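You operate a simulated robot arm through the tools that you are given. There is no shell and no other tool.

The job below is to be done with a simulated robot arm. You get a single attempt, and the scene is never put back.

## Task
Fix the green taped pipe in both clips on the rail.
Fine: clip plates shut, both bolts run home with the driver, driver back in its stand.

Only the result counts: the job must be done as asked and must still hold three seconds after the hand-in. Knocking over, shifting, dropping, spilling or breaking anything else fails it.

## Robot
A 6-joint arm with a two-finger parallel gripper, fixed in place. Base frame: the origin is at the foot of the arm, x ahead of it, y to its left, z up; the work surface is at about z = 880. Units: mm, degrees, N and s.
With the tool pointing down near the work surface it reaches from about 360 to 760 mm from the base axis. Its first joint turns from -66.0 to 66.0 degrees. Payload 2.45 kg.
Tool frame: the origin (TCP) lies between the finger pads and is the grasp point; the fingertips stand 24 mm ahead of it; z points along the fingers, y is the line along which they close. Largest opening 68 mm; finger width 17, thickness 10; the body of the gripper, 40 by 70 mm, starts 41 mm behind the TCP.
Orientation is that of the tool frame in the base frame, as a unit quaternion [w, x, y, z]. With the fingers straight down and closing along the base's y, the tool's x points along the base's -x, its y along +y and its z along -z.

## Interface
- The arm moves only by the tool arm_command. Its argument "rows" is a list that holds one entry, the list of rows, each a list of 7 numbers: the opening in per cent of the stroke, from 0 (shut) to 100 (fully open), then the shift along the base's x, y, z in mm, then the turn, a rotation vector about the base's x, y, z in degrees. In form: [[[gripper, dx, dy, dz, rx, ry, rz], ...]]. A call has 1 to 20 rows; each row shifts and turns the commanded pose from where the row before left it. Each row takes 0.2 s and may step no farther than 50 mm and 8.6 degrees from the row before; otherwise, or with a gripper value out of range, the whole call is refused. A pose out of reach is approached as far as the arm can. The call stops where the force on the tool passes 40 N (or 10 N more than at its start, if that is more) or the arm is blocked; 0.2 s more then pass. The fingers move at their own pace (about 108 mm/s each) and stop on an object; they squeeze with about 29 N. The grip force told is the motor's: it shows also when the fingers shut on nothing. Time passes only in rows, and 0.2 s behind the last, so rows that do not move let the fingers close. The reply holds the time, the measured pose of the TCP, the force on the tool along the base axes, the opening and the grip force, in the units named above and with some noise, with the torque about the TCP (base axes, N m) and any sound that the robot's microphone picked up.
- Cameras (640 x 400 px; columns grow to the right, rows downward): "scene" is fixed at [159.3, 409.9, 1464.9]; the picture's right is [-0.82, -0.57, 0.00], its down [-0.32, 0.46, -0.83] and it looks along [0.47, -0.68, -0.56] (base axes); focal length 276 px, centre (320, 200). "wrist" rides on the gripper at [84, 11, -75] in the tool frame; the picture's right is [-0.13, 0.99, 0.00], its down [-0.60, -0.08, -0.79] and it looks along [-0.79, -0.10, 0.61] (tool axes); focal length 251 px, centre (320, 200). There is no depth. A picture from a camera that has moved, and an enlarged one, comes with that camera's place and axes in the base frame and with its lens.
- snapshot(camera): a new picture of that camera. It takes no simulated time.
- inspect(camera, box): a new picture of the part [left, top, right, bottom] of that camera's present view, enlarged. It takes no simulated time.
- hand_in(): hands the job in; it is judged then, once.

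Places have to be worked out from the pictures, the camera data and where the tool is seen. Open the gripper and draw the arm clear of the work before you hand the job in, unless the task says otherwise.

The tools are called by a JSON object that holds its "fn" and its "kwargs". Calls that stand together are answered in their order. arm_command: Moves the arm, as the interface text tells. Its arguments: {"type":"object","properties":{"rows":{"type":"array","items":{"type":"array","items":{"type":"array","items":{"type":"number"}}}}},"required":["rows"]} The other tools are called the same way: snapshot (camera) takes a picture; inspect (camera, box) takes an enlarged picture of a part of a camera's view; hand_in () hands the job in.

At the start:

```text
time_s: 0.0
ee_pos: [349.6, -259.5, 1296.8]
ee_rot: [0.0, 0.0, 1.0, 0.0]
contact_force: [-0.1, 0.0, 0.0]
ft_torque: [-0.01, 0.01, -0.01]
width: 67.9
finger_force: 0.1
```

scene: 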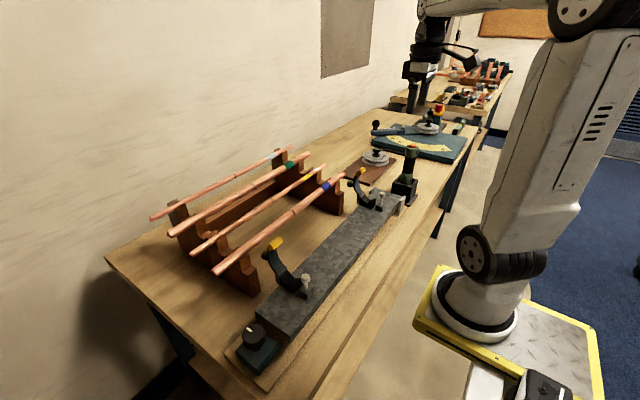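
wrist: 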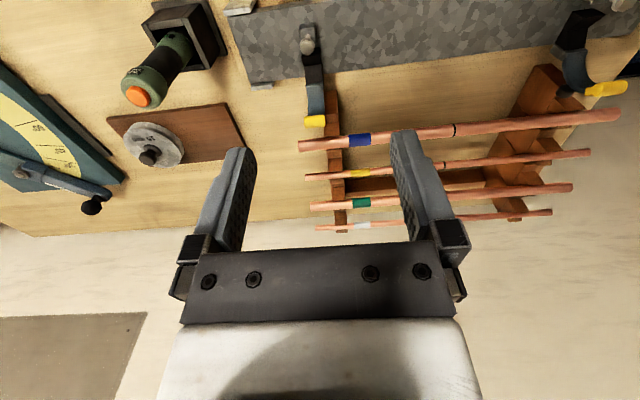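

I'll begin by looking closely at the rack, the rail with its clips and the driver in its stand before moving anything.

{"fn": "inspect", "kwargs": {"camera": "scene", "box": [140, 130, 360, 300]}}

{"fn": "inspect", "kwargs": {"camera": "scene", "box": [220, 130, 440, 380]}}

{"fn": "inspect", "kwargs": {"camera": "wrist", "box": [280, 0, 640, 240]}}

{"fn": "inspect", "kwargs": {"camera": "wrist", "box": [0, 0, 320, 240]}}

```text
2.35 times, centred on (250, 215) of scene
camera zoom: at [159.3, 409.9, 1464.9], right [-0.82, -0.57, 0.0], down [-0.32, 0.46, -0.83], along [0.47, -0.68, -0.56], focal length 649 px, centre (485, 165)
```

zoom: 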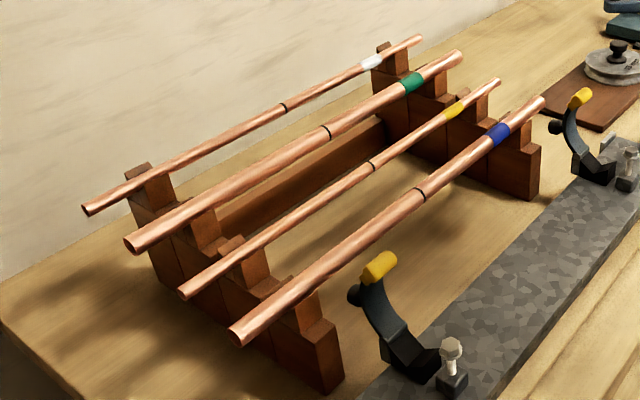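

```text
1.60 times, centred on (330, 255) of scene
camera zoom: at [159.3, 409.9, 1464.9], right [-0.82, -0.57, 0.0], down [-0.32, 0.46, -0.83], along [0.47, -0.68, -0.56], focal length 442 px, centre (304, 112)
```

zoom: 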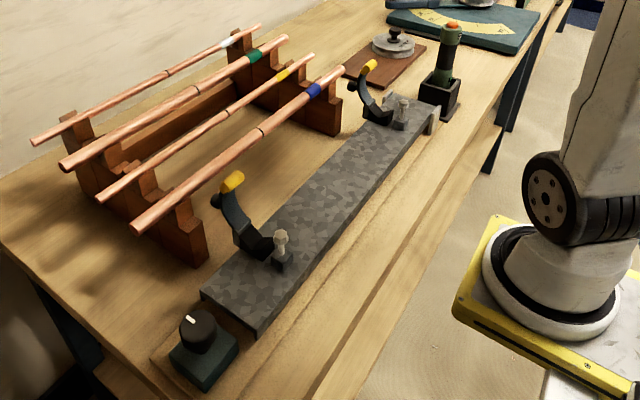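

```text
1.67 times, centred on (460, 120) of wrist
camera zoom: at [266.5, -248.2, 1373.0], right [0.13, 0.99, 0.0], down [0.6, -0.08, 0.79], along [0.79, -0.1, -0.61], focal length 419 px, centre (87, 333)
```

zoom: 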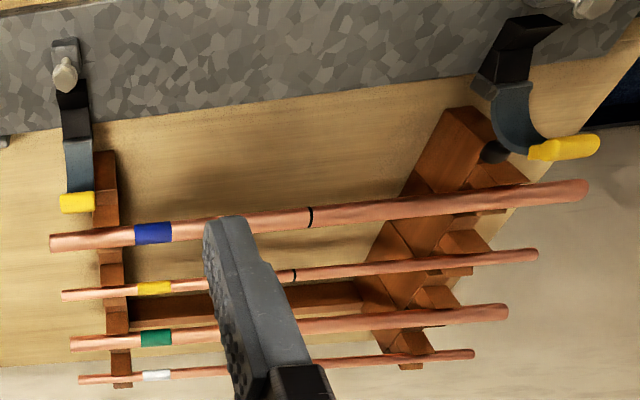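

```text
1.67 times, centred on (160, 120) of wrist
camera zoom: at [266.5, -248.2, 1373.0], right [0.13, 0.99, 0.0], down [0.6, -0.08, 0.79], along [0.79, -0.1, -0.61], focal length 419 px, centre (587, 333)
```

zoom: 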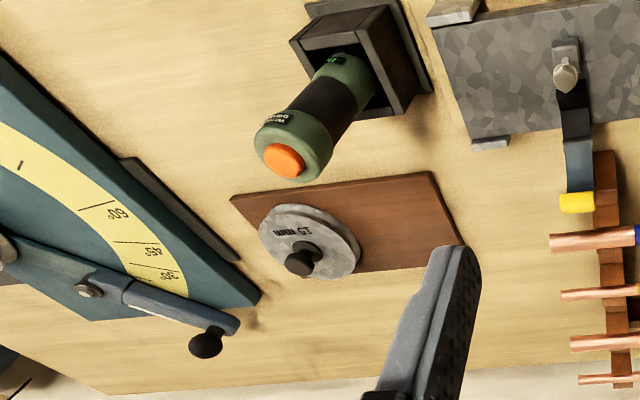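

The scene view and the wrist view together put the green pipe near x 723, z 1039, spanning y -327 to 209. The clip bolts sit near (411, 101) and (411, -285). I'll zoom in on the clips, the dial and the driver to understand the mechanisms.

{"fn": "inspect", "kwargs": {"camera": "scene", "box": [250, 230, 330, 300]}}

{"fn": "inspect", "kwargs": {"camera": "scene", "box": [335, 155, 415, 225]}}

{"fn": "inspect", "kwargs": {"camera": "scene", "box": [225, 310, 305, 380]}}

{"fn": "inspect", "kwargs": {"camera": "wrist", "box": [110, 0, 240, 115]}}

{"fn": "inspect", "kwargs": {"camera": "wrist", "box": [270, 0, 370, 140]}}

{"fn": "inspect", "kwargs": {"camera": "wrist", "box": [520, 0, 640, 120]}}

```text
5.71 times, centred on (290, 265) of scene
camera zoom: at [159.3, 409.9, 1464.9], right [-0.82, -0.57, 0.0], down [-0.32, 0.46, -0.83], along [0.47, -0.68, -0.56], focal length 1577 px, centre (491, -171)
```

zoom: 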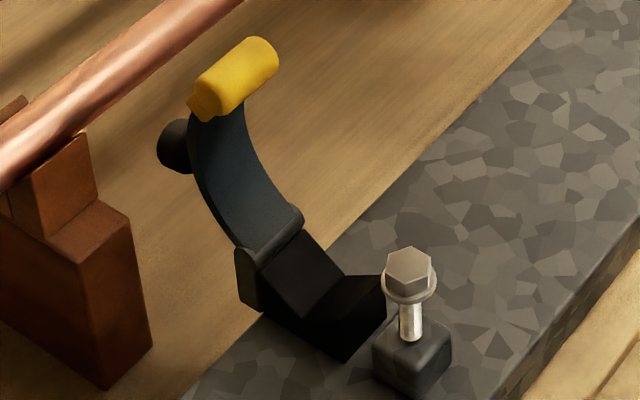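

```text
5.71 times, centred on (375, 190) of scene
camera zoom: at [159.3, 409.9, 1464.9], right [-0.82, -0.57, 0.0], down [-0.32, 0.46, -0.83], along [0.47, -0.68, -0.56], focal length 1577 px, centre (6, 257)
```

zoom: 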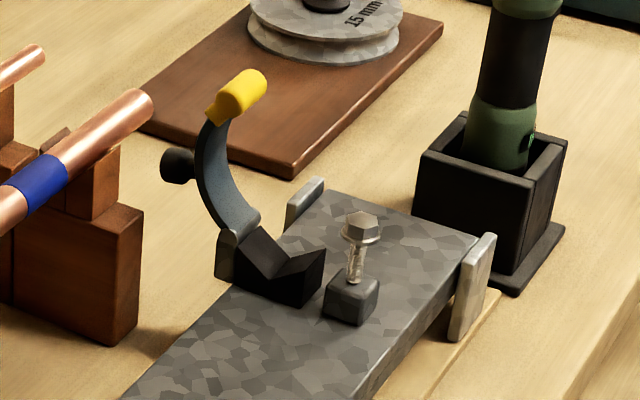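

```text
5.71 times, centred on (265, 345) of scene
camera zoom: at [159.3, 409.9, 1464.9], right [-0.82, -0.57, 0.0], down [-0.32, 0.46, -0.83], along [0.47, -0.68, -0.56], focal length 1577 px, centre (634, -629)
```

zoom: 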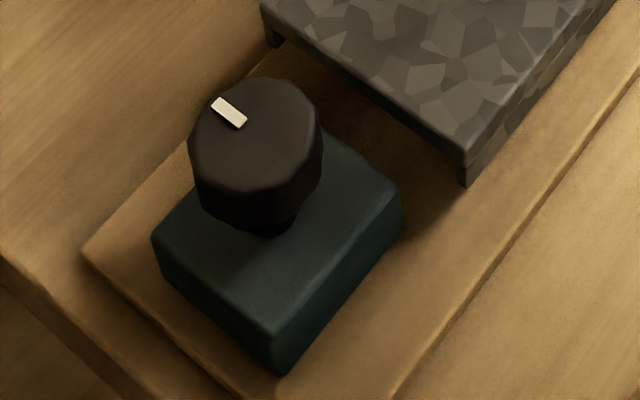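

```text
3.48 times, centred on (175, 58) of wrist
camera zoom: at [266.5, -248.2, 1373.0], right [0.13, 0.99, 0.0], down [0.6, -0.08, 0.79], along [0.79, -0.1, -0.61], focal length 875 px, centre (824, 696)
```

zoom: 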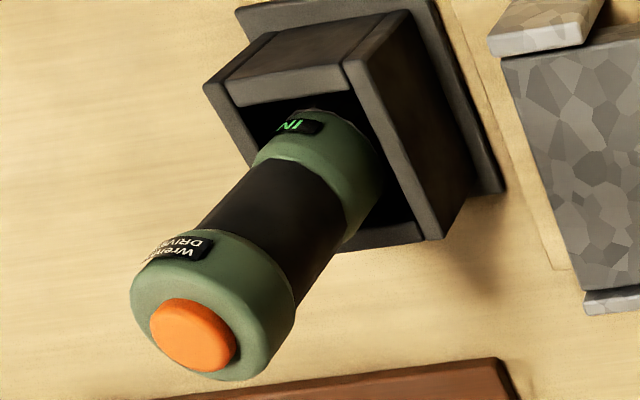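

```text
2.86 times, centred on (320, 70) of wrist
camera zoom: at [266.5, -248.2, 1373.0], right [0.13, 0.99, 0.0], down [0.6, -0.08, 0.79], along [0.79, -0.1, -0.61], focal length 718 px, centre (320, 571)
```

zoom: 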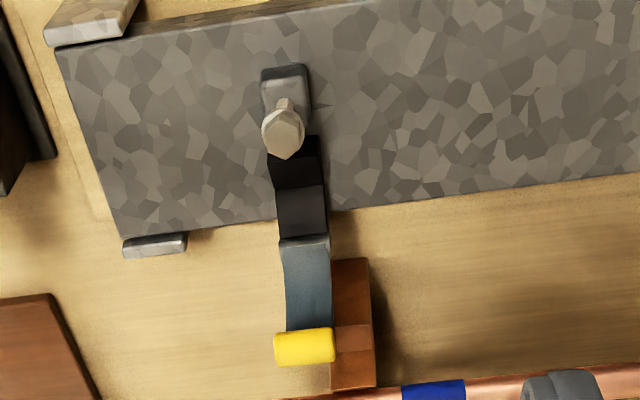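

```text
3.33 times, centred on (580, 60) of wrist
camera zoom: at [266.5, -248.2, 1373.0], right [0.13, 0.99, 0.0], down [0.6, -0.08, 0.79], along [0.79, -0.1, -0.61], focal length 838 px, centre (-547, 667)
```

zoom: 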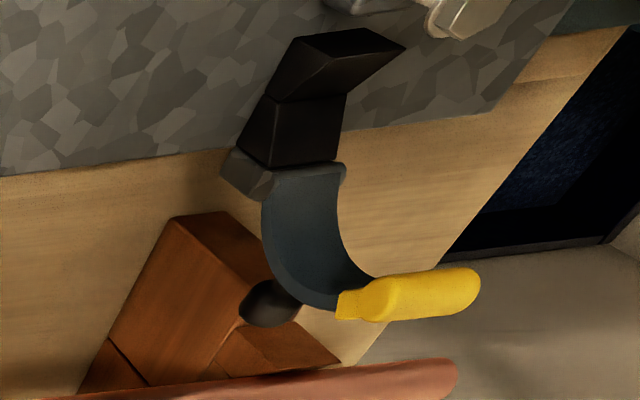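

The clips are V-blocks with a hinged plate (yellow handle) on the +x side and a raised hex bolt on the -x side. The driver stands upright, has an orange top, and shows "IN". I'll move the arm to mid-rail at safe height to get a better look at both clips from above.

{"fn": "arm_command", "kwargs": {"rows": [[[100, 0, 40, -10, 0, 0, 0], [100, 0, 40, -10, 0, 0, 0], [100, 0, 40, -10, 0, 0, 0], [100, 0, 40, -10, 0, 0, 0], [100, 0, 0, 0, 0, 0, 0]]]}}

{"fn": "snapshot", "kwargs": {"camera": "wrist"}}

{"fn": "snapshot", "kwargs": {"camera": "scene"}}

```text
time_s: 1.2
ee_pos: [361.3, -104.8, 1257.8]
ee_rot: [-0.001, 0.0, 1.0, 0.0]
contact_force: [-0.1, -0.3, 0.0]
ft_torque: [-0.01, 0.01, -0.01]
width: 67.9
finger_force: 0.0
out of reach, approached as far as the arm can: row 4
```

```text
taken
camera wrist: at [278.1, -94.1, 1333.1], right [0.13, 0.99, 0.0], down [0.6, -0.08, 0.79], along [0.79, -0.1, -0.61], focal length 251 px, centre (320, 200)
```

wrist: 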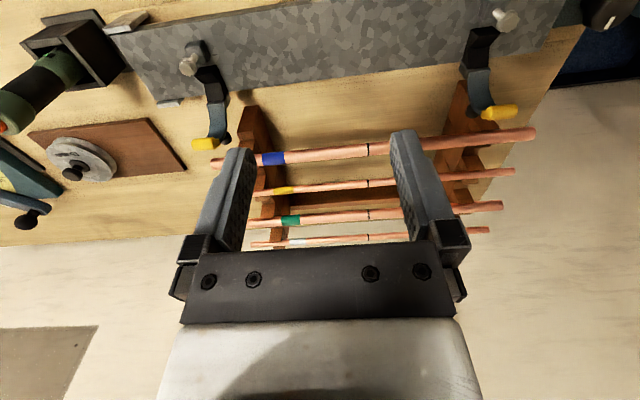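

```text
taken
```

scene: 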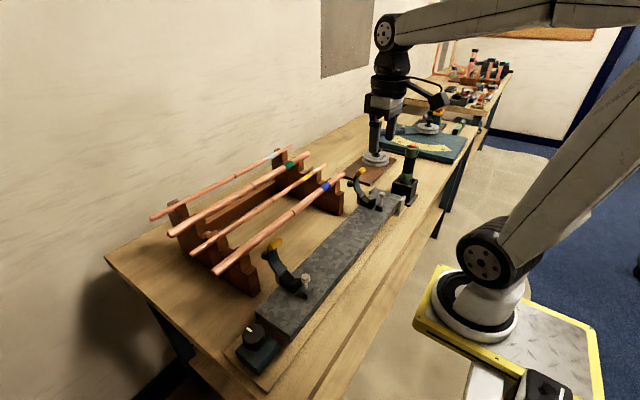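

The minimum reach radius shows up at around 376 mm here. I'll enlarge the two clips from this viewpoint.

{"fn": "inspect", "kwargs": {"camera": "wrist", "box": [440, 0, 540, 140]}}

{"fn": "inspect", "kwargs": {"camera": "wrist", "box": [160, 30, 260, 170]}}

{"fn": "inspect", "kwargs": {"camera": "wrist", "box": [230, 110, 400, 260]}}

{"fn": "inspect", "kwargs": {"camera": "wrist", "box": [0, 0, 160, 140]}}

{"fn": "inspect", "kwargs": {"camera": "wrist", "box": [540, 0, 640, 60]}}

```text
2.86 times, centred on (490, 70) of wrist
camera zoom: at [278.1, -94.1, 1333.1], right [0.13, 0.99, 0.0], down [0.6, -0.08, 0.79], along [0.79, -0.1, -0.61], focal length 718 px, centre (-166, 571)
```

zoom: 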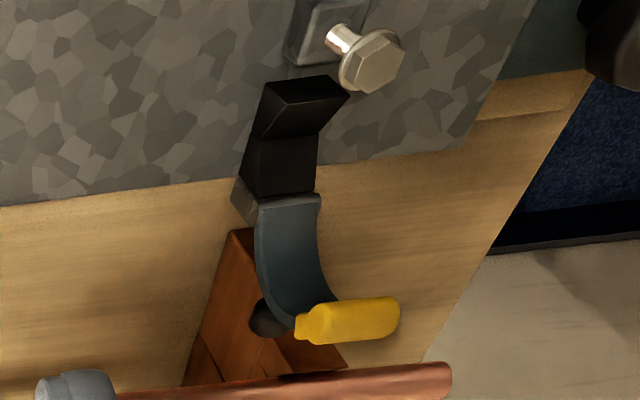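

```text
2.86 times, centred on (210, 100) of wrist
camera zoom: at [278.1, -94.1, 1333.1], right [0.13, 0.99, 0.0], down [0.6, -0.08, 0.79], along [0.79, -0.1, -0.61], focal length 718 px, centre (634, 486)
```

zoom: 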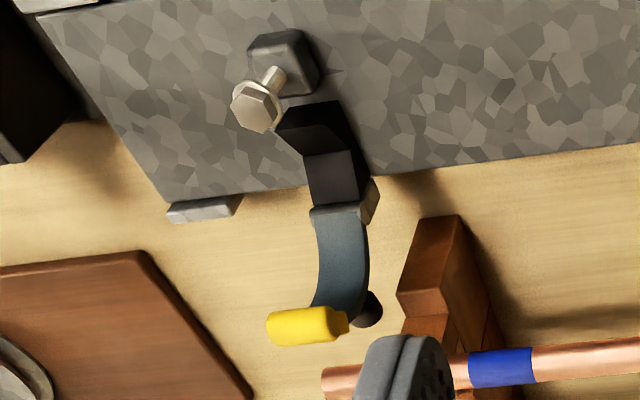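

```text
2.67 times, centred on (315, 185) of wrist
camera zoom: at [278.1, -94.1, 1333.1], right [0.13, 0.99, 0.0], down [0.6, -0.08, 0.79], along [0.79, -0.1, -0.61], focal length 670 px, centre (333, 240)
```

zoom: 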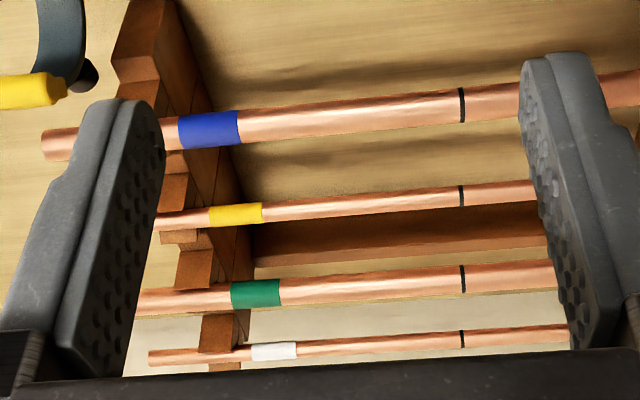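

```text
2.86 times, centred on (80, 70) of wrist
camera zoom: at [278.1, -94.1, 1333.1], right [0.13, 0.99, 0.0], down [0.6, -0.08, 0.79], along [0.79, -0.1, -0.61], focal length 718 px, centre (1006, 571)
```

zoom: 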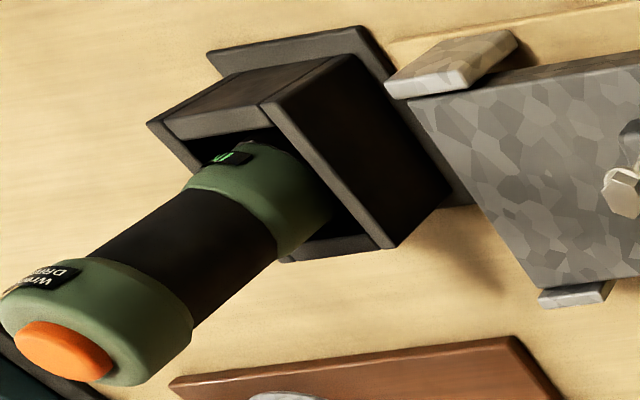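

```text
6.40 times, centred on (590, 30) of wrist
camera zoom: at [278.1, -94.1, 1333.1], right [0.13, 0.99, 0.0], down [0.6, -0.08, 0.79], along [0.79, -0.1, -0.61], focal length 1609 px, centre (-1408, 1288)
```

zoom: 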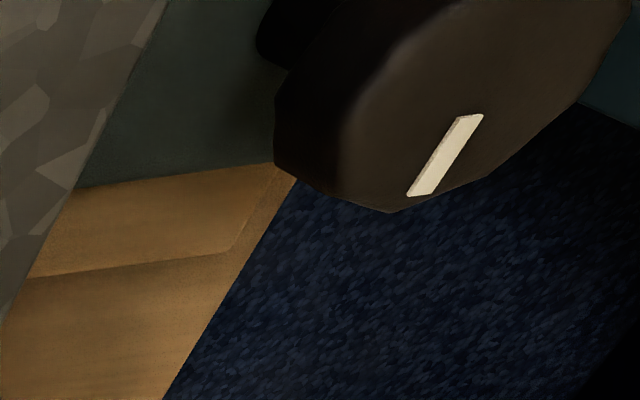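

I'll read the driver's labels more closely and look at the pipes' rack slots.

{"fn": "inspect", "kwargs": {"camera": "wrist", "box": [0, 80, 40, 120]}}

{"fn": "inspect", "kwargs": {"camera": "wrist", "box": [40, 40, 80, 70]}}

{"fn": "inspect", "kwargs": {"camera": "scene", "box": [385, 135, 425, 215]}}

{"fn": "inspect", "kwargs": {"camera": "scene", "box": [145, 180, 270, 290]}}

{"fn": "inspect", "kwargs": {"camera": "scene", "box": [260, 140, 350, 210]}}

```text
10.00 times, centred on (20, 100) of wrist
camera zoom: at [278.1, -94.1, 1333.1], right [0.13, 0.99, 0.0], down [0.6, -0.08, 0.79], along [0.79, -0.1, -0.61], focal length 2514 px, centre (3320, 1200)
```

zoom: 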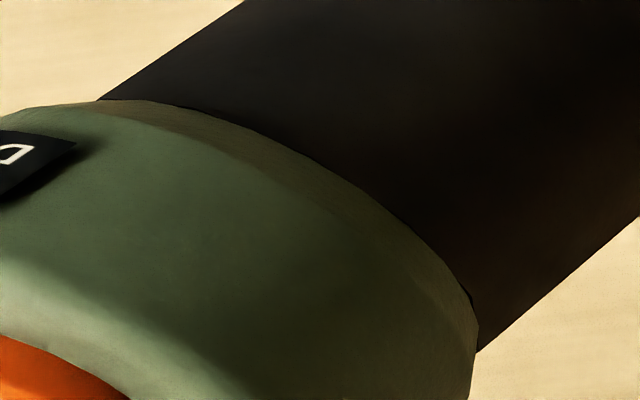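

```text
13.33 times, centred on (60, 55) of wrist
camera zoom: at [278.1, -94.1, 1333.1], right [0.13, 0.99, 0.0], down [0.6, -0.08, 0.79], along [0.79, -0.1, -0.61], focal length 3352 px, centre (3787, 2133)
```

zoom: 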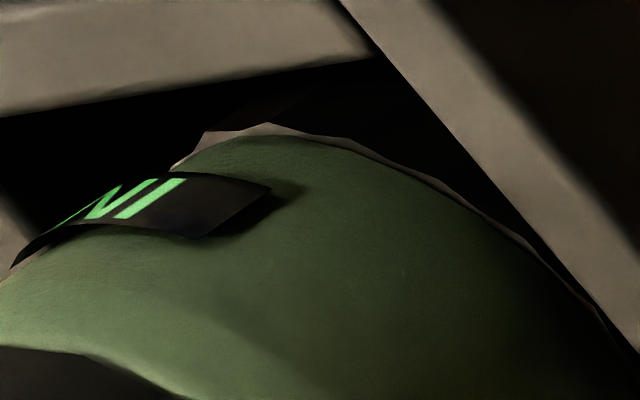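

```text
5.00 times, centred on (405, 175) of scene
camera zoom: at [159.3, 409.9, 1464.9], right [-0.82, -0.57, 0.0], down [-0.32, 0.46, -0.83], along [0.47, -0.68, -0.56], focal length 1380 px, centre (-105, 325)
```

zoom: 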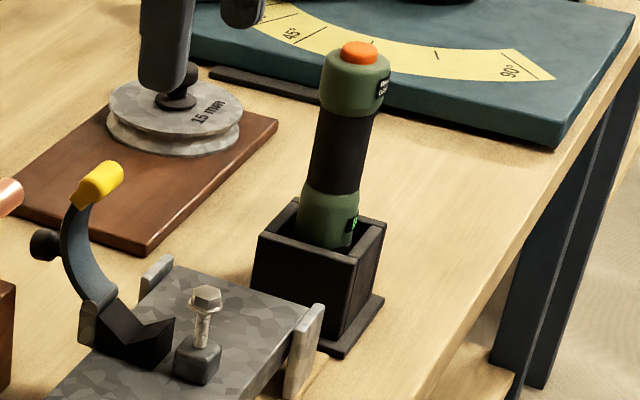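

```text
3.64 times, centred on (208, 235) of scene
camera zoom: at [159.3, 409.9, 1464.9], right [-0.82, -0.57, 0.0], down [-0.32, 0.46, -0.83], along [0.47, -0.68, -0.56], focal length 1004 px, centre (729, 73)
```

zoom: 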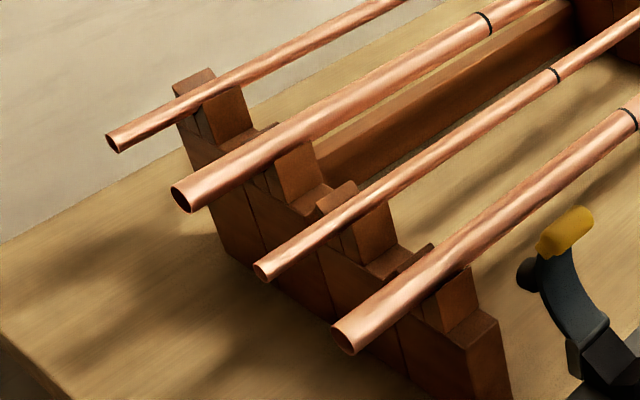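

```text
5.71 times, centred on (305, 175) of scene
camera zoom: at [159.3, 409.9, 1464.9], right [-0.82, -0.57, 0.0], down [-0.32, 0.46, -0.83], along [0.47, -0.68, -0.56], focal length 1577 px, centre (406, 343)
```

zoom: 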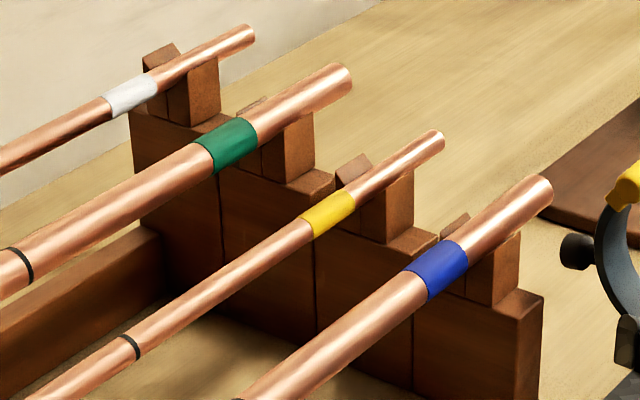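

From these pictures the V-block valleys are near x 452, z 955, and the handles rise to about z 1074. The pipes rest at stepped heights. To see how the plate and bolt fit together, I'll turn the tool 90° about z and look along the rail at the near clip from above the rail.

{"fn": "arm_command", "kwargs": {"rows": [[[100, 10, 7, -10, 0, 0, 7.5], [100, 10, 7, -10, 0, 0, 7.5], [100, 10, 7, -10, 0, 0, 7.5], [100, 10, 7, -10, 0, 0, 7.5], [100, 10, 7, -10, 0, 0, 7.5], [100, 10, 7, -10, 0, 0, 7.5], [100, 10, 7, -10, 0, 0, 7.5], [100, 10, 7, -10, 0, 0, 7.5], [100, 10, 7, -10, 0, 0, 7.5], [100, 10, 7, -10, 0, 0, 7.5], [100, 0, 7, -10, 0, 0, 7.5], [100, 0, 3, -10, 0, 0, 7.5], [100, 0, 0, 0, 0, 0, 0]]]}}

{"fn": "snapshot", "kwargs": {"camera": "wrist"}}

{"fn": "inspect", "kwargs": {"camera": "wrist", "box": [250, 60, 400, 240]}}

{"fn": "snapshot", "kwargs": {"camera": "scene"}}

```text
time_s: 4.0
ee_pos: [464.9, -24.5, 1136.3]
ee_rot: [-0.001, 0.708, -0.706, 0.0]
contact_force: [-0.5, 0.3, 0.2]
ft_torque: [0.0, -0.01, -0.04]
width: 67.8
finger_force: 0.1
```

```text
taken
camera wrist: at [454.2, -109.4, 1211.7], right [-0.99, 0.13, 0.0], down [0.08, 0.6, 0.79], along [0.1, 0.79, -0.61], focal length 251 px, centre (320, 200)
```

wrist: 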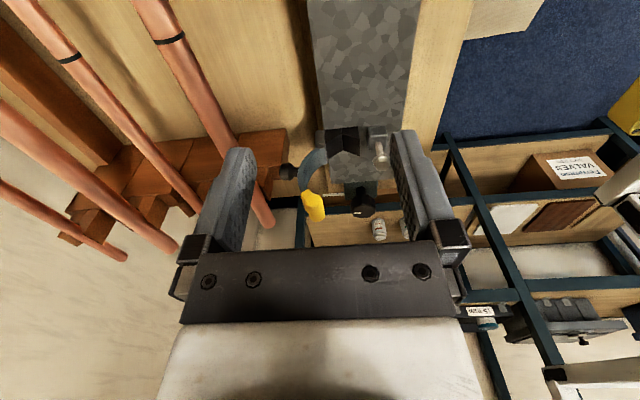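

```text
2.22 times, centred on (325, 150) of wrist
camera zoom: at [454.2, -109.4, 1211.7], right [-0.99, 0.13, 0.0], down [0.08, 0.6, 0.79], along [0.1, 0.79, -0.61], focal length 559 px, centre (309, 311)
```

zoom: 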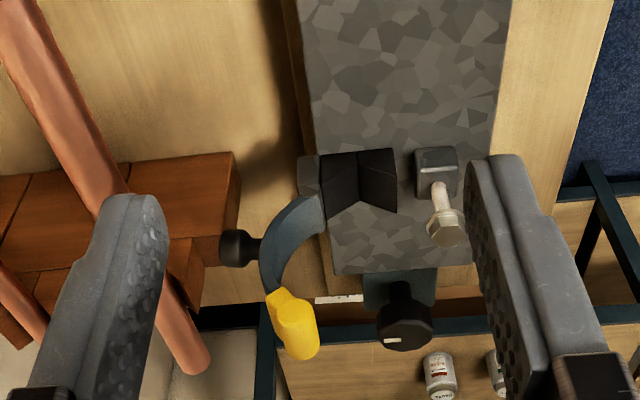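

```text
taken
```

scene: 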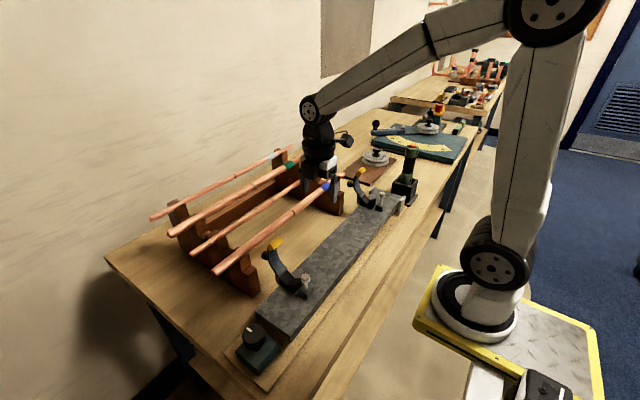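

I now see the near clip end-on: a C-shaped plate hinged left of the V, a black knob on its back, and a raised bolt on the right. I'll enlarge it to judge whether the shut plate end lands at the bolt.

{"fn": "inspect", "kwargs": {"camera": "wrist", "box": [285, 115, 395, 225]}}

{"fn": "inspect", "kwargs": {"camera": "wrist", "box": [310, 180, 420, 250]}}

{"fn": "inspect", "kwargs": {"camera": "scene", "box": [255, 235, 325, 305]}}

```text
3.64 times, centred on (340, 170) of wrist
camera zoom: at [454.2, -109.4, 1211.7], right [-0.99, 0.13, 0.0], down [0.08, 0.6, 0.79], along [0.1, 0.79, -0.61], focal length 914 px, centre (247, 309)
```

zoom: 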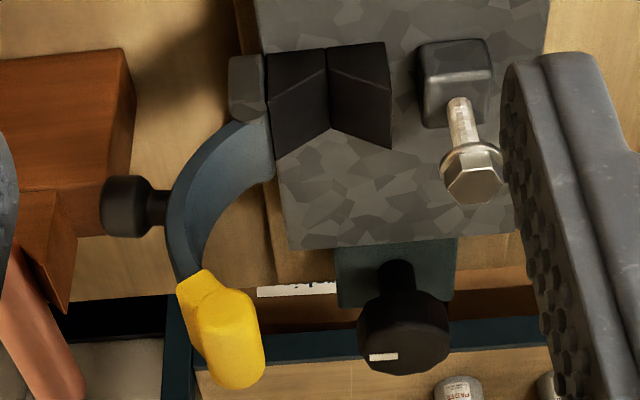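

```text
5.71 times, centred on (365, 215) of wrist
camera zoom: at [454.2, -109.4, 1211.7], right [-0.99, 0.13, 0.0], down [0.08, 0.6, 0.79], along [0.1, 0.79, -0.61], focal length 1437 px, centre (63, 114)
```

zoom: 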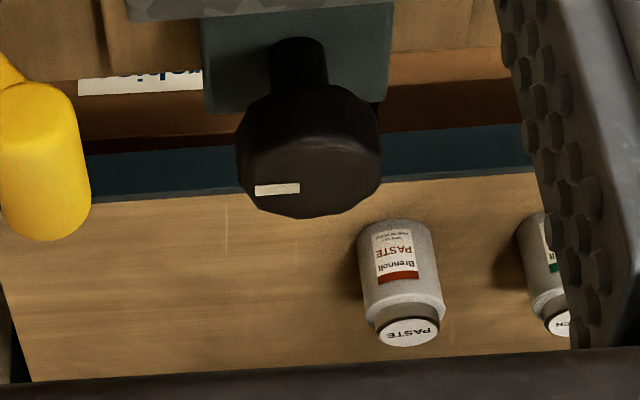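

```text
5.71 times, centred on (290, 270) of scene
camera zoom: at [159.3, 409.9, 1464.9], right [-0.82, -0.57, 0.0], down [-0.32, 0.46, -0.83], along [0.47, -0.68, -0.56], focal length 1577 px, centre (491, -200)
```

zoom: 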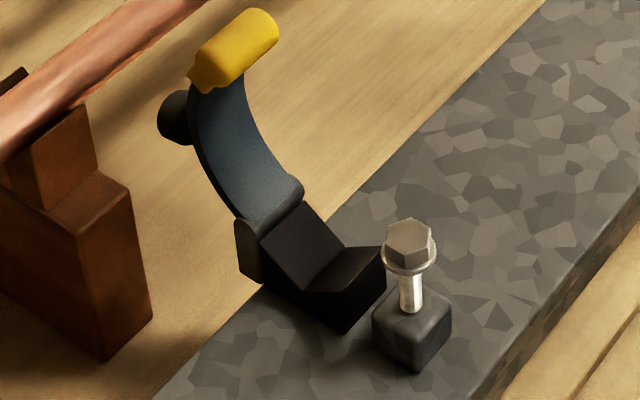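

The V valley comes out at x≈453, z≈958, the rail top at about z 945, the bolt heads at about (410.5, 101, 1005), and each plate has a black push-knob on its back. Next I'll fly to a point above the middle of the green pipe (x≈723, y≈-55) at safe height and check alignment.

{"fn": "arm_command", "kwargs": {"rows": [[[100, 37, -4, 0, 0, 0, 0], [100, 37, -4, 0, 0, 0, 0], [100, 37, -4, 0, 0, 0, 0], [100, 37, -4, 0, 0, 0, 0], [100, 37, -4, 0, 0, 0, 0], [100, 37, -4, 0, 0, 0, 0], [100, 36, -6, 0, 0, 0, 0], [100, 0, 0, 0, 0, 0, 0]]]}}

{"fn": "snapshot", "kwargs": {"camera": "wrist"}}

{"fn": "snapshot", "kwargs": {"camera": "scene"}}

```text
time_s: 5.8
ee_pos: [722.9, -54.5, 1135.4]
ee_rot: [0.001, 0.707, -0.707, -0.001]
contact_force: [0.0, 0.2, -1.0]
ft_torque: [-0.02, 0.02, -0.01]
width: 68.3
finger_force: 0.0
```

```text
taken
camera wrist: at [712.2, -139.8, 1210.6], right [-0.99, 0.13, 0.0], down [0.08, 0.6, 0.79], along [0.1, 0.79, -0.61], focal length 251 px, centre (320, 200)
```

wrist: 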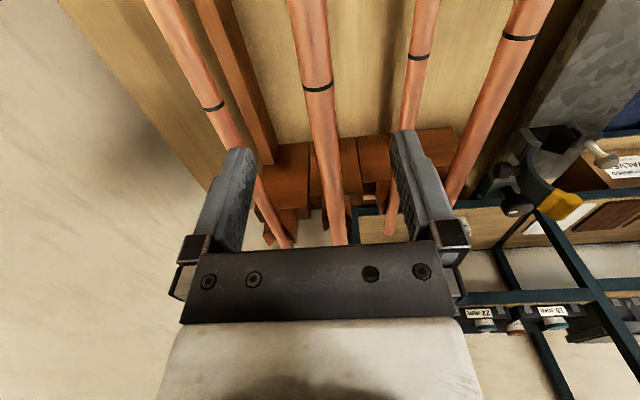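

```text
taken
```

scene: 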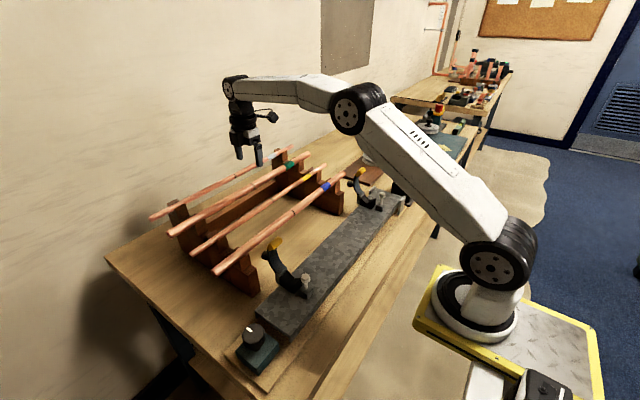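

The rings line up with my estimate: green's ring is about x 725, y -53. I'll zoom in for a finer measurement of the pipe centre and diameter before descending.

{"fn": "inspect", "kwargs": {"camera": "wrist", "box": [270, 50, 370, 130]}}

{"fn": "inspect", "kwargs": {"camera": "wrist", "box": [230, 120, 420, 260]}}

{"fn": "inspect", "kwargs": {"camera": "scene", "box": [200, 90, 340, 200]}}

```text
5.00 times, centred on (320, 90) of wrist
camera zoom: at [712.2, -139.8, 1210.6], right [-0.99, 0.13, 0.0], down [0.08, 0.6, 0.79], along [0.1, 0.79, -0.61], focal length 1257 px, centre (320, 750)
```

zoom: 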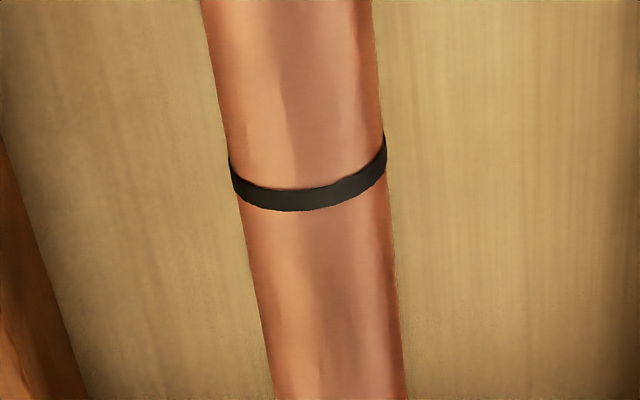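

```text
2.86 times, centred on (325, 190) of wrist
camera zoom: at [712.2, -139.8, 1210.6], right [-0.99, 0.13, 0.0], down [0.08, 0.6, 0.79], along [0.1, 0.79, -0.61], focal length 718 px, centre (306, 229)
```

zoom: 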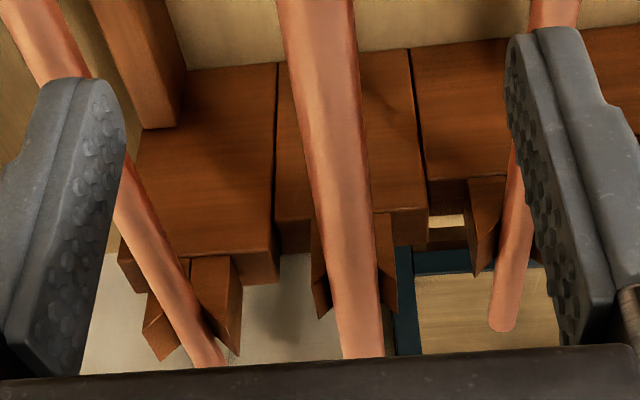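

```text
3.64 times, centred on (270, 145) of scene
camera zoom: at [159.3, 409.9, 1464.9], right [-0.82, -0.57, 0.0], down [-0.32, 0.46, -0.83], along [0.47, -0.68, -0.56], focal length 1004 px, centre (502, 400)
```

zoom: 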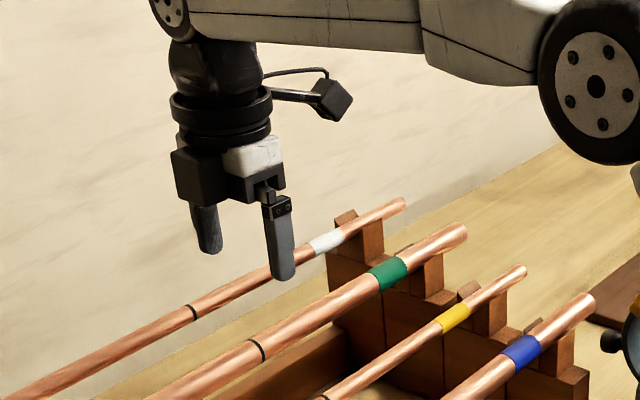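

The green pipe measures about 22 mm in diameter, centred at x≈725.4, z≈1038, with its ring (balance point) at y≈-53. I'll descend so the pipe sits about 8 mm below the TCP, which leaves fingertip clearance over the rail later. Then I'll check before closing.

{"fn": "arm_command", "kwargs": {"rows": [[[100, 2.5, 1, -30, 0, 0, 0], [100, 0, 0, -30, 0, 0, 0], [100, 0, 0, -20, 0, 0, 0], [100, 0, 0, -10, 0, 0, 0], [100, 0, 0, 0, 0, 0, 0]]]}}

{"fn": "snapshot", "kwargs": {"camera": "wrist"}}

{"fn": "inspect", "kwargs": {"camera": "scene", "box": [180, 120, 320, 230]}}

```text
time_s: 7.0
ee_pos: [724.2, -54.2, 1045.3]
ee_rot: [0.0, -0.707, 0.707, -0.001]
contact_force: [0.0, -0.1, -0.1]
ft_torque: [0.0, -0.04, -0.02]
width: 68.1
finger_force: 0.1
```

```text
taken
camera wrist: at [714.5, -138.3, 1120.8], right [-0.99, 0.13, 0.0], down [0.08, 0.6, 0.79], along [0.1, 0.79, -0.61], focal length 251 px, centre (320, 200)
```

wrist: 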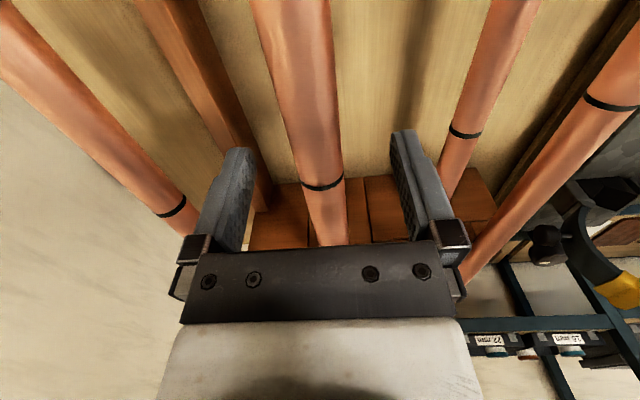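

```text
3.64 times, centred on (250, 175) of scene
camera zoom: at [159.3, 409.9, 1464.9], right [-0.82, -0.57, 0.0], down [-0.32, 0.46, -0.83], along [0.47, -0.68, -0.56], focal length 1004 px, centre (574, 291)
```

zoom: 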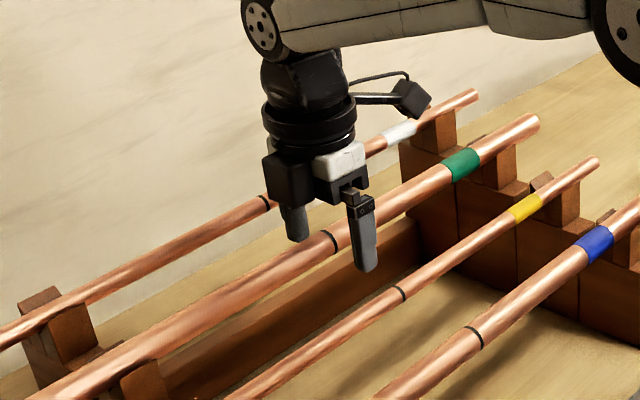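

The pipe sits centred between the fingers with the ring right at the TCP. I'll close the gripper on it.

{"fn": "arm_command", "kwargs": {"rows": [[[60, 0, 0, 0, 0, 0, 0], [30, 0, 0, 0, 0, 0, 0], [0, 0, 0, 0, 0, 0, 0], [0, 0, 0, 0, 0, 0, 0], [0, 0, 0, 0, 0, 0, 0]]]}}

{"fn": "snapshot", "kwargs": {"camera": "wrist"}}

```text
time_s: 8.2
ee_pos: [724.9, -53.3, 1044.7]
ee_rot: [0.0, 0.707, -0.707, 0.0]
contact_force: [-0.1, 0.2, -0.6]
ft_torque: [0.02, 0.0, -0.02]
width: 21.0
finger_force: 28.7
```

```text
taken
camera wrist: at [714.5, -138.2, 1121.1], right [-0.99, 0.13, 0.0], down [0.08, 0.6, 0.79], along [0.1, 0.79, -0.61], focal length 251 px, centre (320, 200)
```

wrist: 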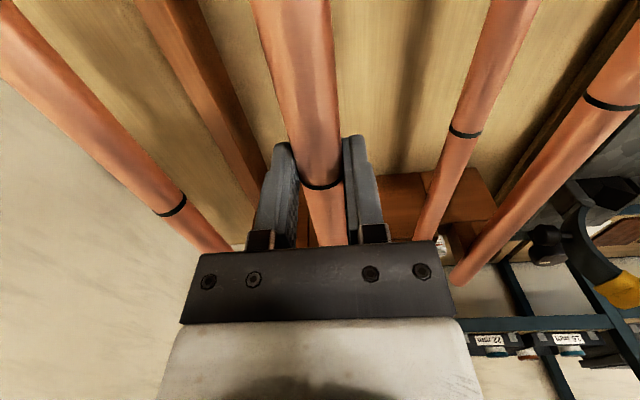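

It's gripped at 21 mm width with negligible side force. I'll lift slowly and check the weight and the balance torque.

{"fn": "arm_command", "kwargs": {"rows": [[[0, 0, 0, 6, 0, 0, 0], [0, 0, 0, 8, 0, 0, 0], [0, 0, 0, 10, 0, 0, 0], [0, 0, 0, 12, 0, 0, 0], [0, 0, 0, 14, 0, 0, 0], [0, 0, 0, 0, 0, 0, 0]]]}}

{"fn": "inspect", "kwargs": {"camera": "scene", "box": [140, 100, 340, 240]}}

{"fn": "snapshot", "kwargs": {"camera": "wrist"}}

```text
time_s: 9.6
ee_pos: [724.2, -56.8, 1098.3]
ee_rot: [0.0, -0.707, 0.708, 0.0]
contact_force: [0.8, 0.7, -3.1]
ft_torque: [0.01, -0.01, 0.01]
width: 20.9
finger_force: 29.3
```

```text
2.86 times, centred on (240, 170) of scene
camera zoom: at [159.4, 409.9, 1464.9], right [-0.82, -0.57, 0.0], down [-0.32, 0.46, -0.83], along [0.47, -0.68, -0.56], focal length 788 px, centre (549, 286)
```

zoom: 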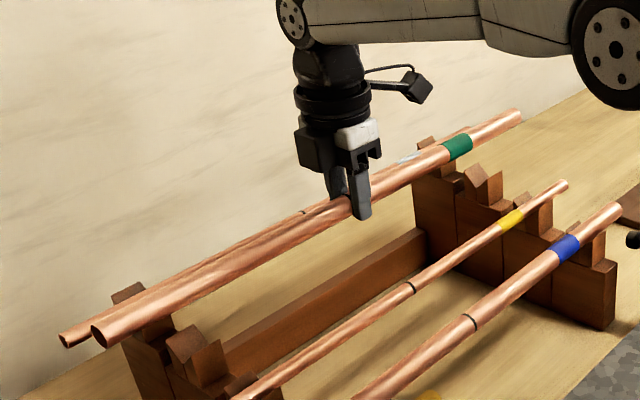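

```text
taken
camera wrist: at [713.6, -138.5, 1172.2], right [-0.99, 0.13, 0.0], down [0.08, 0.6, 0.79], along [0.1, 0.79, -0.61], focal length 251 px, centre (320, 200)
```

wrist: 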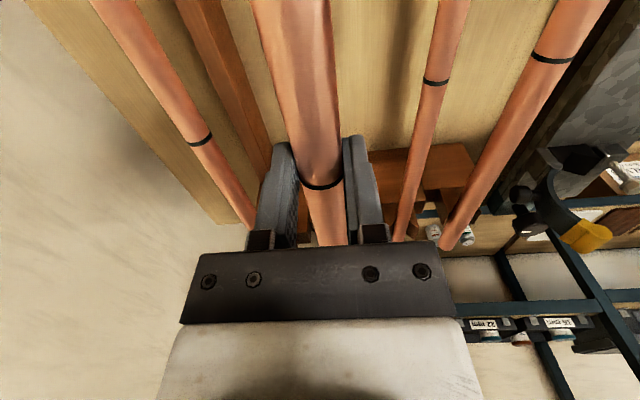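

It's balanced, weighs about 3 N, and shows no torque. I'll carry it up and over toward the rail at z≈1128, shifting y by about -36 to centre it on the clips, and stop slightly on the bolt side (x≈442) so it clears the open handles on the way down.

{"fn": "arm_command", "kwargs": {"rows": [[[0, 0, 0, 16, 0, 0, 0], [0, 0, 0, 16, 0, 0, 0], [0, -16, -2, 0, 0, 0, 0], [0, -24, -4, 0, 0, 0, 0], [0, -28, -4, 0, 0, 0, 0], [0, -30, -4, 0, 0, 0, 0], [0, -30, -4, 0, 0, 0, 0], [0, -30, -4, 0, 0, 0, 0], [0, -30, -4, 0, 0, 0, 0], [0, -30, -4, 0, 0, 0, 0], [0, -26, -4, 0, 0, 0, 0], [0, -22, -2, 0, 0, 0, 0], [0, -16, 0, 0, 0, 0, 0], [0, 0, 0, 0, 0, 0, 0], [0, 0, 0, 0, 0, 0, 0]]]}}

{"fn": "snapshot", "kwargs": {"camera": "scene"}}

{"fn": "snapshot", "kwargs": {"camera": "wrist"}}

```text
time_s: 12.8
ee_pos: [440.7, -89.5, 1127.0]
ee_rot: [0.0, 0.708, -0.706, 0.0]
contact_force: [1.0, 0.3, -2.5]
ft_torque: [0.01, 0.02, 0.01]
width: 20.8
finger_force: 29.3
```

```text
taken
```

scene: 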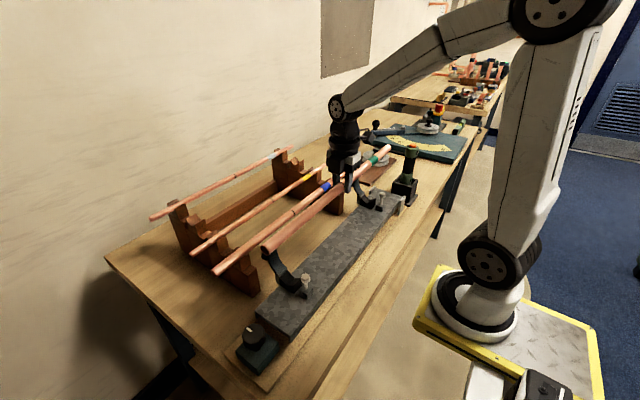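

```text
taken
camera wrist: at [430.7, -173.5, 1203.3], right [-0.99, 0.13, 0.0], down [0.08, 0.6, 0.79], along [0.1, 0.79, -0.61], focal length 251 px, centre (320, 200)
```

wrist: 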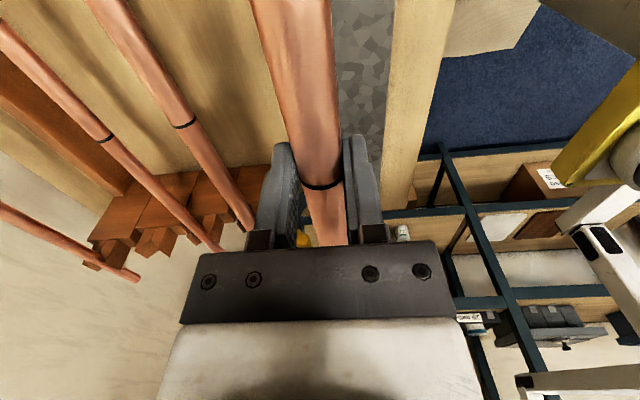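

I'm over the rail now. I'll zoom in on both clip areas to verify the pipe clears the handles and bolts before lowering.

{"fn": "inspect", "kwargs": {"camera": "scene", "box": [235, 200, 335, 310]}}

{"fn": "inspect", "kwargs": {"camera": "scene", "box": [330, 135, 430, 225]}}

```text
3.64 times, centred on (285, 255) of scene
camera zoom: at [159.4, 409.9, 1464.9], right [-0.82, -0.57, 0.0], down [-0.32, 0.46, -0.83], along [0.47, -0.68, -0.56], focal length 1004 px, centre (447, 0)
```

zoom: 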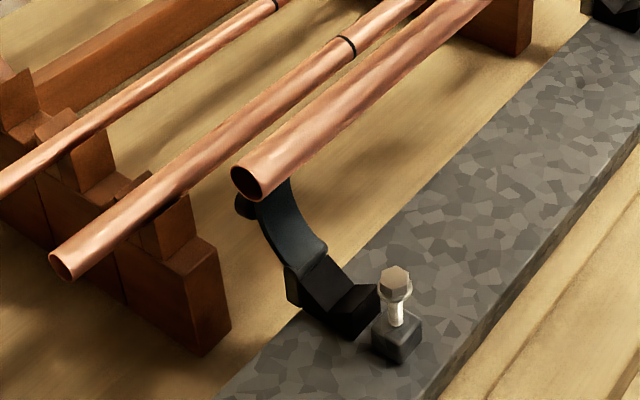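

```text
4.44 times, centred on (380, 180) of scene
camera zoom: at [159.4, 409.9, 1464.9], right [-0.82, -0.57, 0.0], down [-0.32, 0.46, -0.83], along [0.47, -0.68, -0.56], focal length 1226 px, centre (53, 289)
```

zoom: 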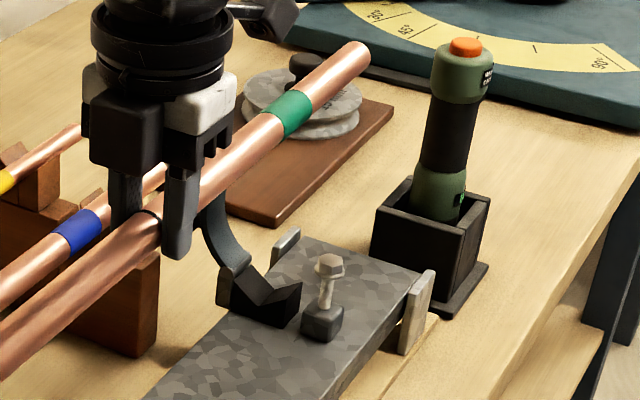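

The pipe spans y≈174 to -364 at x≈441, and it clears both handles and bolts. I'll descend to below handle level, then shift to the V centre (x≈453) and continue down to about 10 mm above the seat.

{"fn": "arm_command", "kwargs": {"rows": [[[0, 0, 0, -15, 0, 0, 0], [0, 0, 0, -20, 0, 0, 0], [0, 0, 0, -20, 0, 0, 0], [0, 0, 0, -20, 0, 0, 0], [0, 4, 0, -15, 0, 0, 0], [0, 4, 0, -15, 0, 0, 0], [0, 4, 0, -15, 0, 0, 0], [0, 0, 0, -10, 0, 0, 0], [0, 0, 0, -5, 0, 0, 0], [0, 0, 0, 0, 0, 0, 0]]]}}

{"fn": "inspect", "kwargs": {"camera": "scene", "box": [235, 220, 335, 310]}}

{"fn": "inspect", "kwargs": {"camera": "scene", "box": [330, 145, 430, 235]}}

{"fn": "snapshot", "kwargs": {"camera": "wrist"}}

```text
time_s: 15.0
ee_pos: [455.0, -91.6, 992.8]
ee_rot: [0.0, -0.707, 0.708, 0.0]
contact_force: [1.1, 0.2, -2.7]
ft_torque: [0.03, 0.03, 0.02]
width: 20.9
finger_force: 29.3
```

```text
4.44 times, centred on (285, 265) of scene
camera zoom: at [159.4, 409.9, 1464.9], right [-0.82, -0.57, 0.0], down [-0.32, 0.46, -0.83], along [0.47, -0.68, -0.56], focal length 1226 px, centre (476, -89)
```

zoom: 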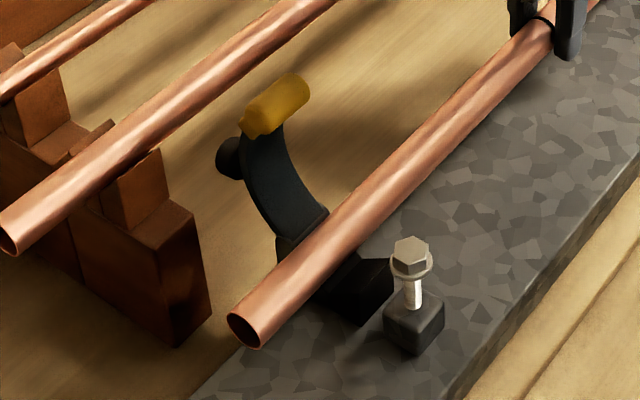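

```text
4.44 times, centred on (380, 190) of scene
camera zoom: at [159.4, 409.9, 1464.9], right [-0.82, -0.57, 0.0], down [-0.32, 0.46, -0.83], along [0.47, -0.68, -0.56], focal length 1226 px, centre (53, 244)
```

zoom: 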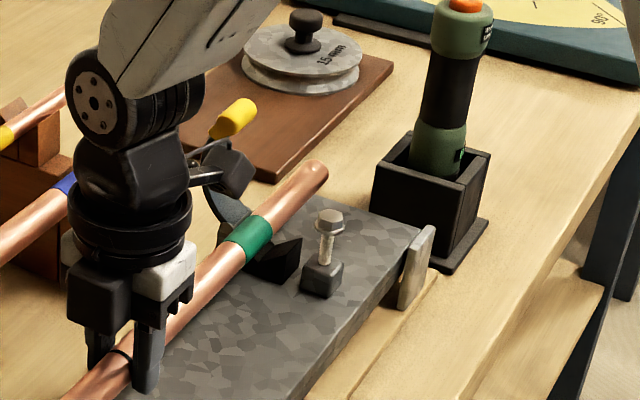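

```text
taken
camera wrist: at [444.4, -175.0, 1068.2], right [-0.99, 0.13, 0.0], down [0.08, 0.6, 0.79], along [0.1, 0.79, -0.61], focal length 251 px, centre (320, 200)
```

wrist: 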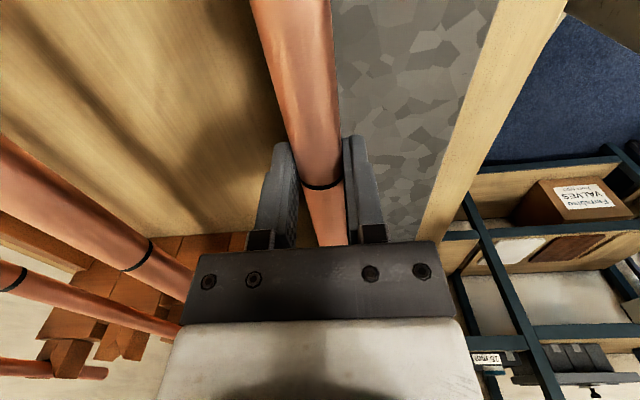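

The pipe is aligned over both Vs with about 14 mm left to go. I'll lower in small steps and watch the contact force.

{"fn": "arm_command", "kwargs": {"rows": [[[0, -1, 0, -4, 0, 0, 0], [0, 0, 0, -3, 0, 0, 0], [0, 0, 0, -2, 0, 0, 0], [0, 0, 0, 0, 0, 0, 0]]]}}

{"fn": "inspect", "kwargs": {"camera": "scene", "box": [255, 235, 325, 305]}}

```text
time_s: 16.0
ee_pos: [453.4, -91.2, 983.7]
ee_rot: [0.001, 0.707, -0.707, 0.0]
contact_force: [-0.1, -0.4, -2.5]
ft_torque: [0.02, -0.02, -0.01]
width: 20.8
finger_force: 29.1
```

```text
5.71 times, centred on (290, 270) of scene
camera zoom: at [159.4, 409.9, 1464.9], right [-0.82, -0.57, 0.0], down [-0.32, 0.46, -0.83], along [0.47, -0.68, -0.56], focal length 1577 px, centre (491, -200)
```

zoom: 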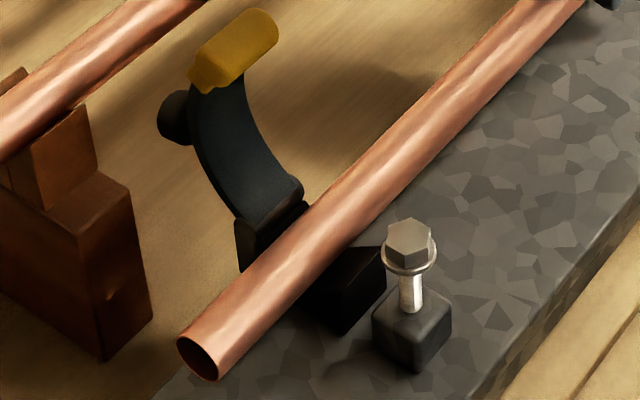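

There's no contact yet and the weight is unchanged. I'll keep lowering in 1.5–2 mm steps.

{"fn": "arm_command", "kwargs": {"rows": [[[0, 0, 0, -2, 0, 0, 0], [0, 0, 0, -1.5, 0, 0, 0], [0, 0, 0, 0, 0, 0, 0]]]}}

```text
time_s: 16.8
ee_pos: [453.4, -90.3, 980.1]
ee_rot: [0.0, 0.708, -0.707, -0.001]
contact_force: [0.0, -0.5, -2.6]
ft_torque: [0.04, -0.02, 0.03]
width: 20.8
finger_force: 29.2
```

{"fn": "arm_command", "kwargs": {"rows": [[[0, 0, 0, -1.5, 0, 0, 0], [0, 0, 0, -1.5, 0, 0, 0], [0, 0, 0, 0, 0, 0, 0]]]}}

{"fn": "inspect", "kwargs": {"camera": "scene", "box": [255, 235, 325, 305]}}

{"fn": "inspect", "kwargs": {"camera": "scene", "box": [350, 175, 410, 235]}}

```text
time_s: 17.6
ee_pos: [453.0, -90.7, 978.0]
ee_rot: [-0.001, 0.708, -0.706, 0.0]
contact_force: [-7.4, 1.7, 22.8]
ft_torque: [0.04, 0.05, -0.07]
width: 21.1
finger_force: 28.7
```

```text
5.71 times, centred on (290, 270) of scene
camera zoom: at [158.8, 410.0, 1464.9], right [-0.82, -0.57, 0.0], down [-0.32, 0.46, -0.83], along [0.47, -0.68, -0.56], focal length 1577 px, centre (491, -200)
```

zoom: 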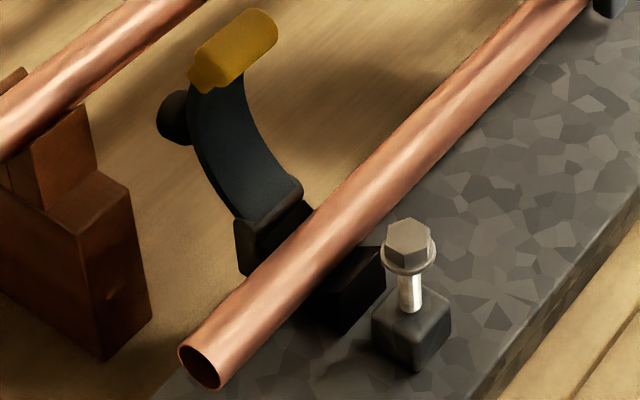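

```text
6.67 times, centred on (380, 205) of scene
camera zoom: at [158.8, 410.0, 1464.9], right [-0.82, -0.57, 0.0], down [-0.32, 0.46, -0.83], along [0.47, -0.68, -0.56], focal length 1840 px, centre (-80, 167)
```

zoom: 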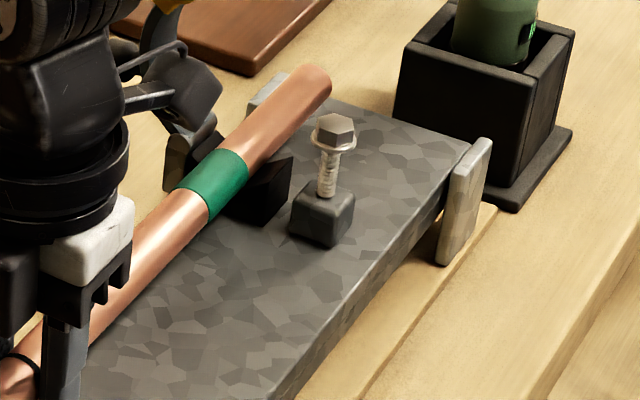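

Contact: +23 N vertically with -7 N in x, so the pipe rides slightly on the +x facet. I'll ease up 1 mm and shift 1 mm toward -x to seat it with little stress before releasing.

{"fn": "arm_command", "kwargs": {"rows": [[[0, -1.0, 0, 0.8, 0, 0, 0], [0, 0, 0, 0, 0, 0, 0], [0, 0, 0, 0, 0, 0, 0]]]}}

```text
time_s: 18.4
ee_pos: [452.7, -89.6, 978.2]
ee_rot: [0.0, 0.707, -0.707, 0.0]
contact_force: [-0.3, 0.2, -3.3]
ft_torque: [0.0, -0.03, -0.01]
width: 21.0
finger_force: 29.1
```

{"fn": "arm_command", "kwargs": {"rows": [[[0, 0, 0, -0.7, 0, 0, 0], [0, 0, 0, 0, 0, 0, 0]]]}}

```text
time_s: 19.0
ee_pos: [452.7, -89.5, 977.3]
ee_rot: [0.001, -0.707, 0.707, 0.0]
contact_force: [0.2, 0.2, -2.2]
ft_torque: [-0.03, 0.0, -0.09]
width: 20.8
finger_force: 29.3
```

{"fn": "arm_command", "kwargs": {"rows": [[[0, 0, 0, -0.6, 0, 0, 0], [0, 0, 0, 0, 0, 0, 0]]]}}

```text
time_s: 19.6
ee_pos: [452.9, -89.4, 977.7]
ee_rot: [0.0, -0.707, 0.707, -0.001]
contact_force: [-2.4, -0.1, 8.0]
ft_torque: [0.11, 0.02, -0.03]
width: 21.1
finger_force: 29.3
```

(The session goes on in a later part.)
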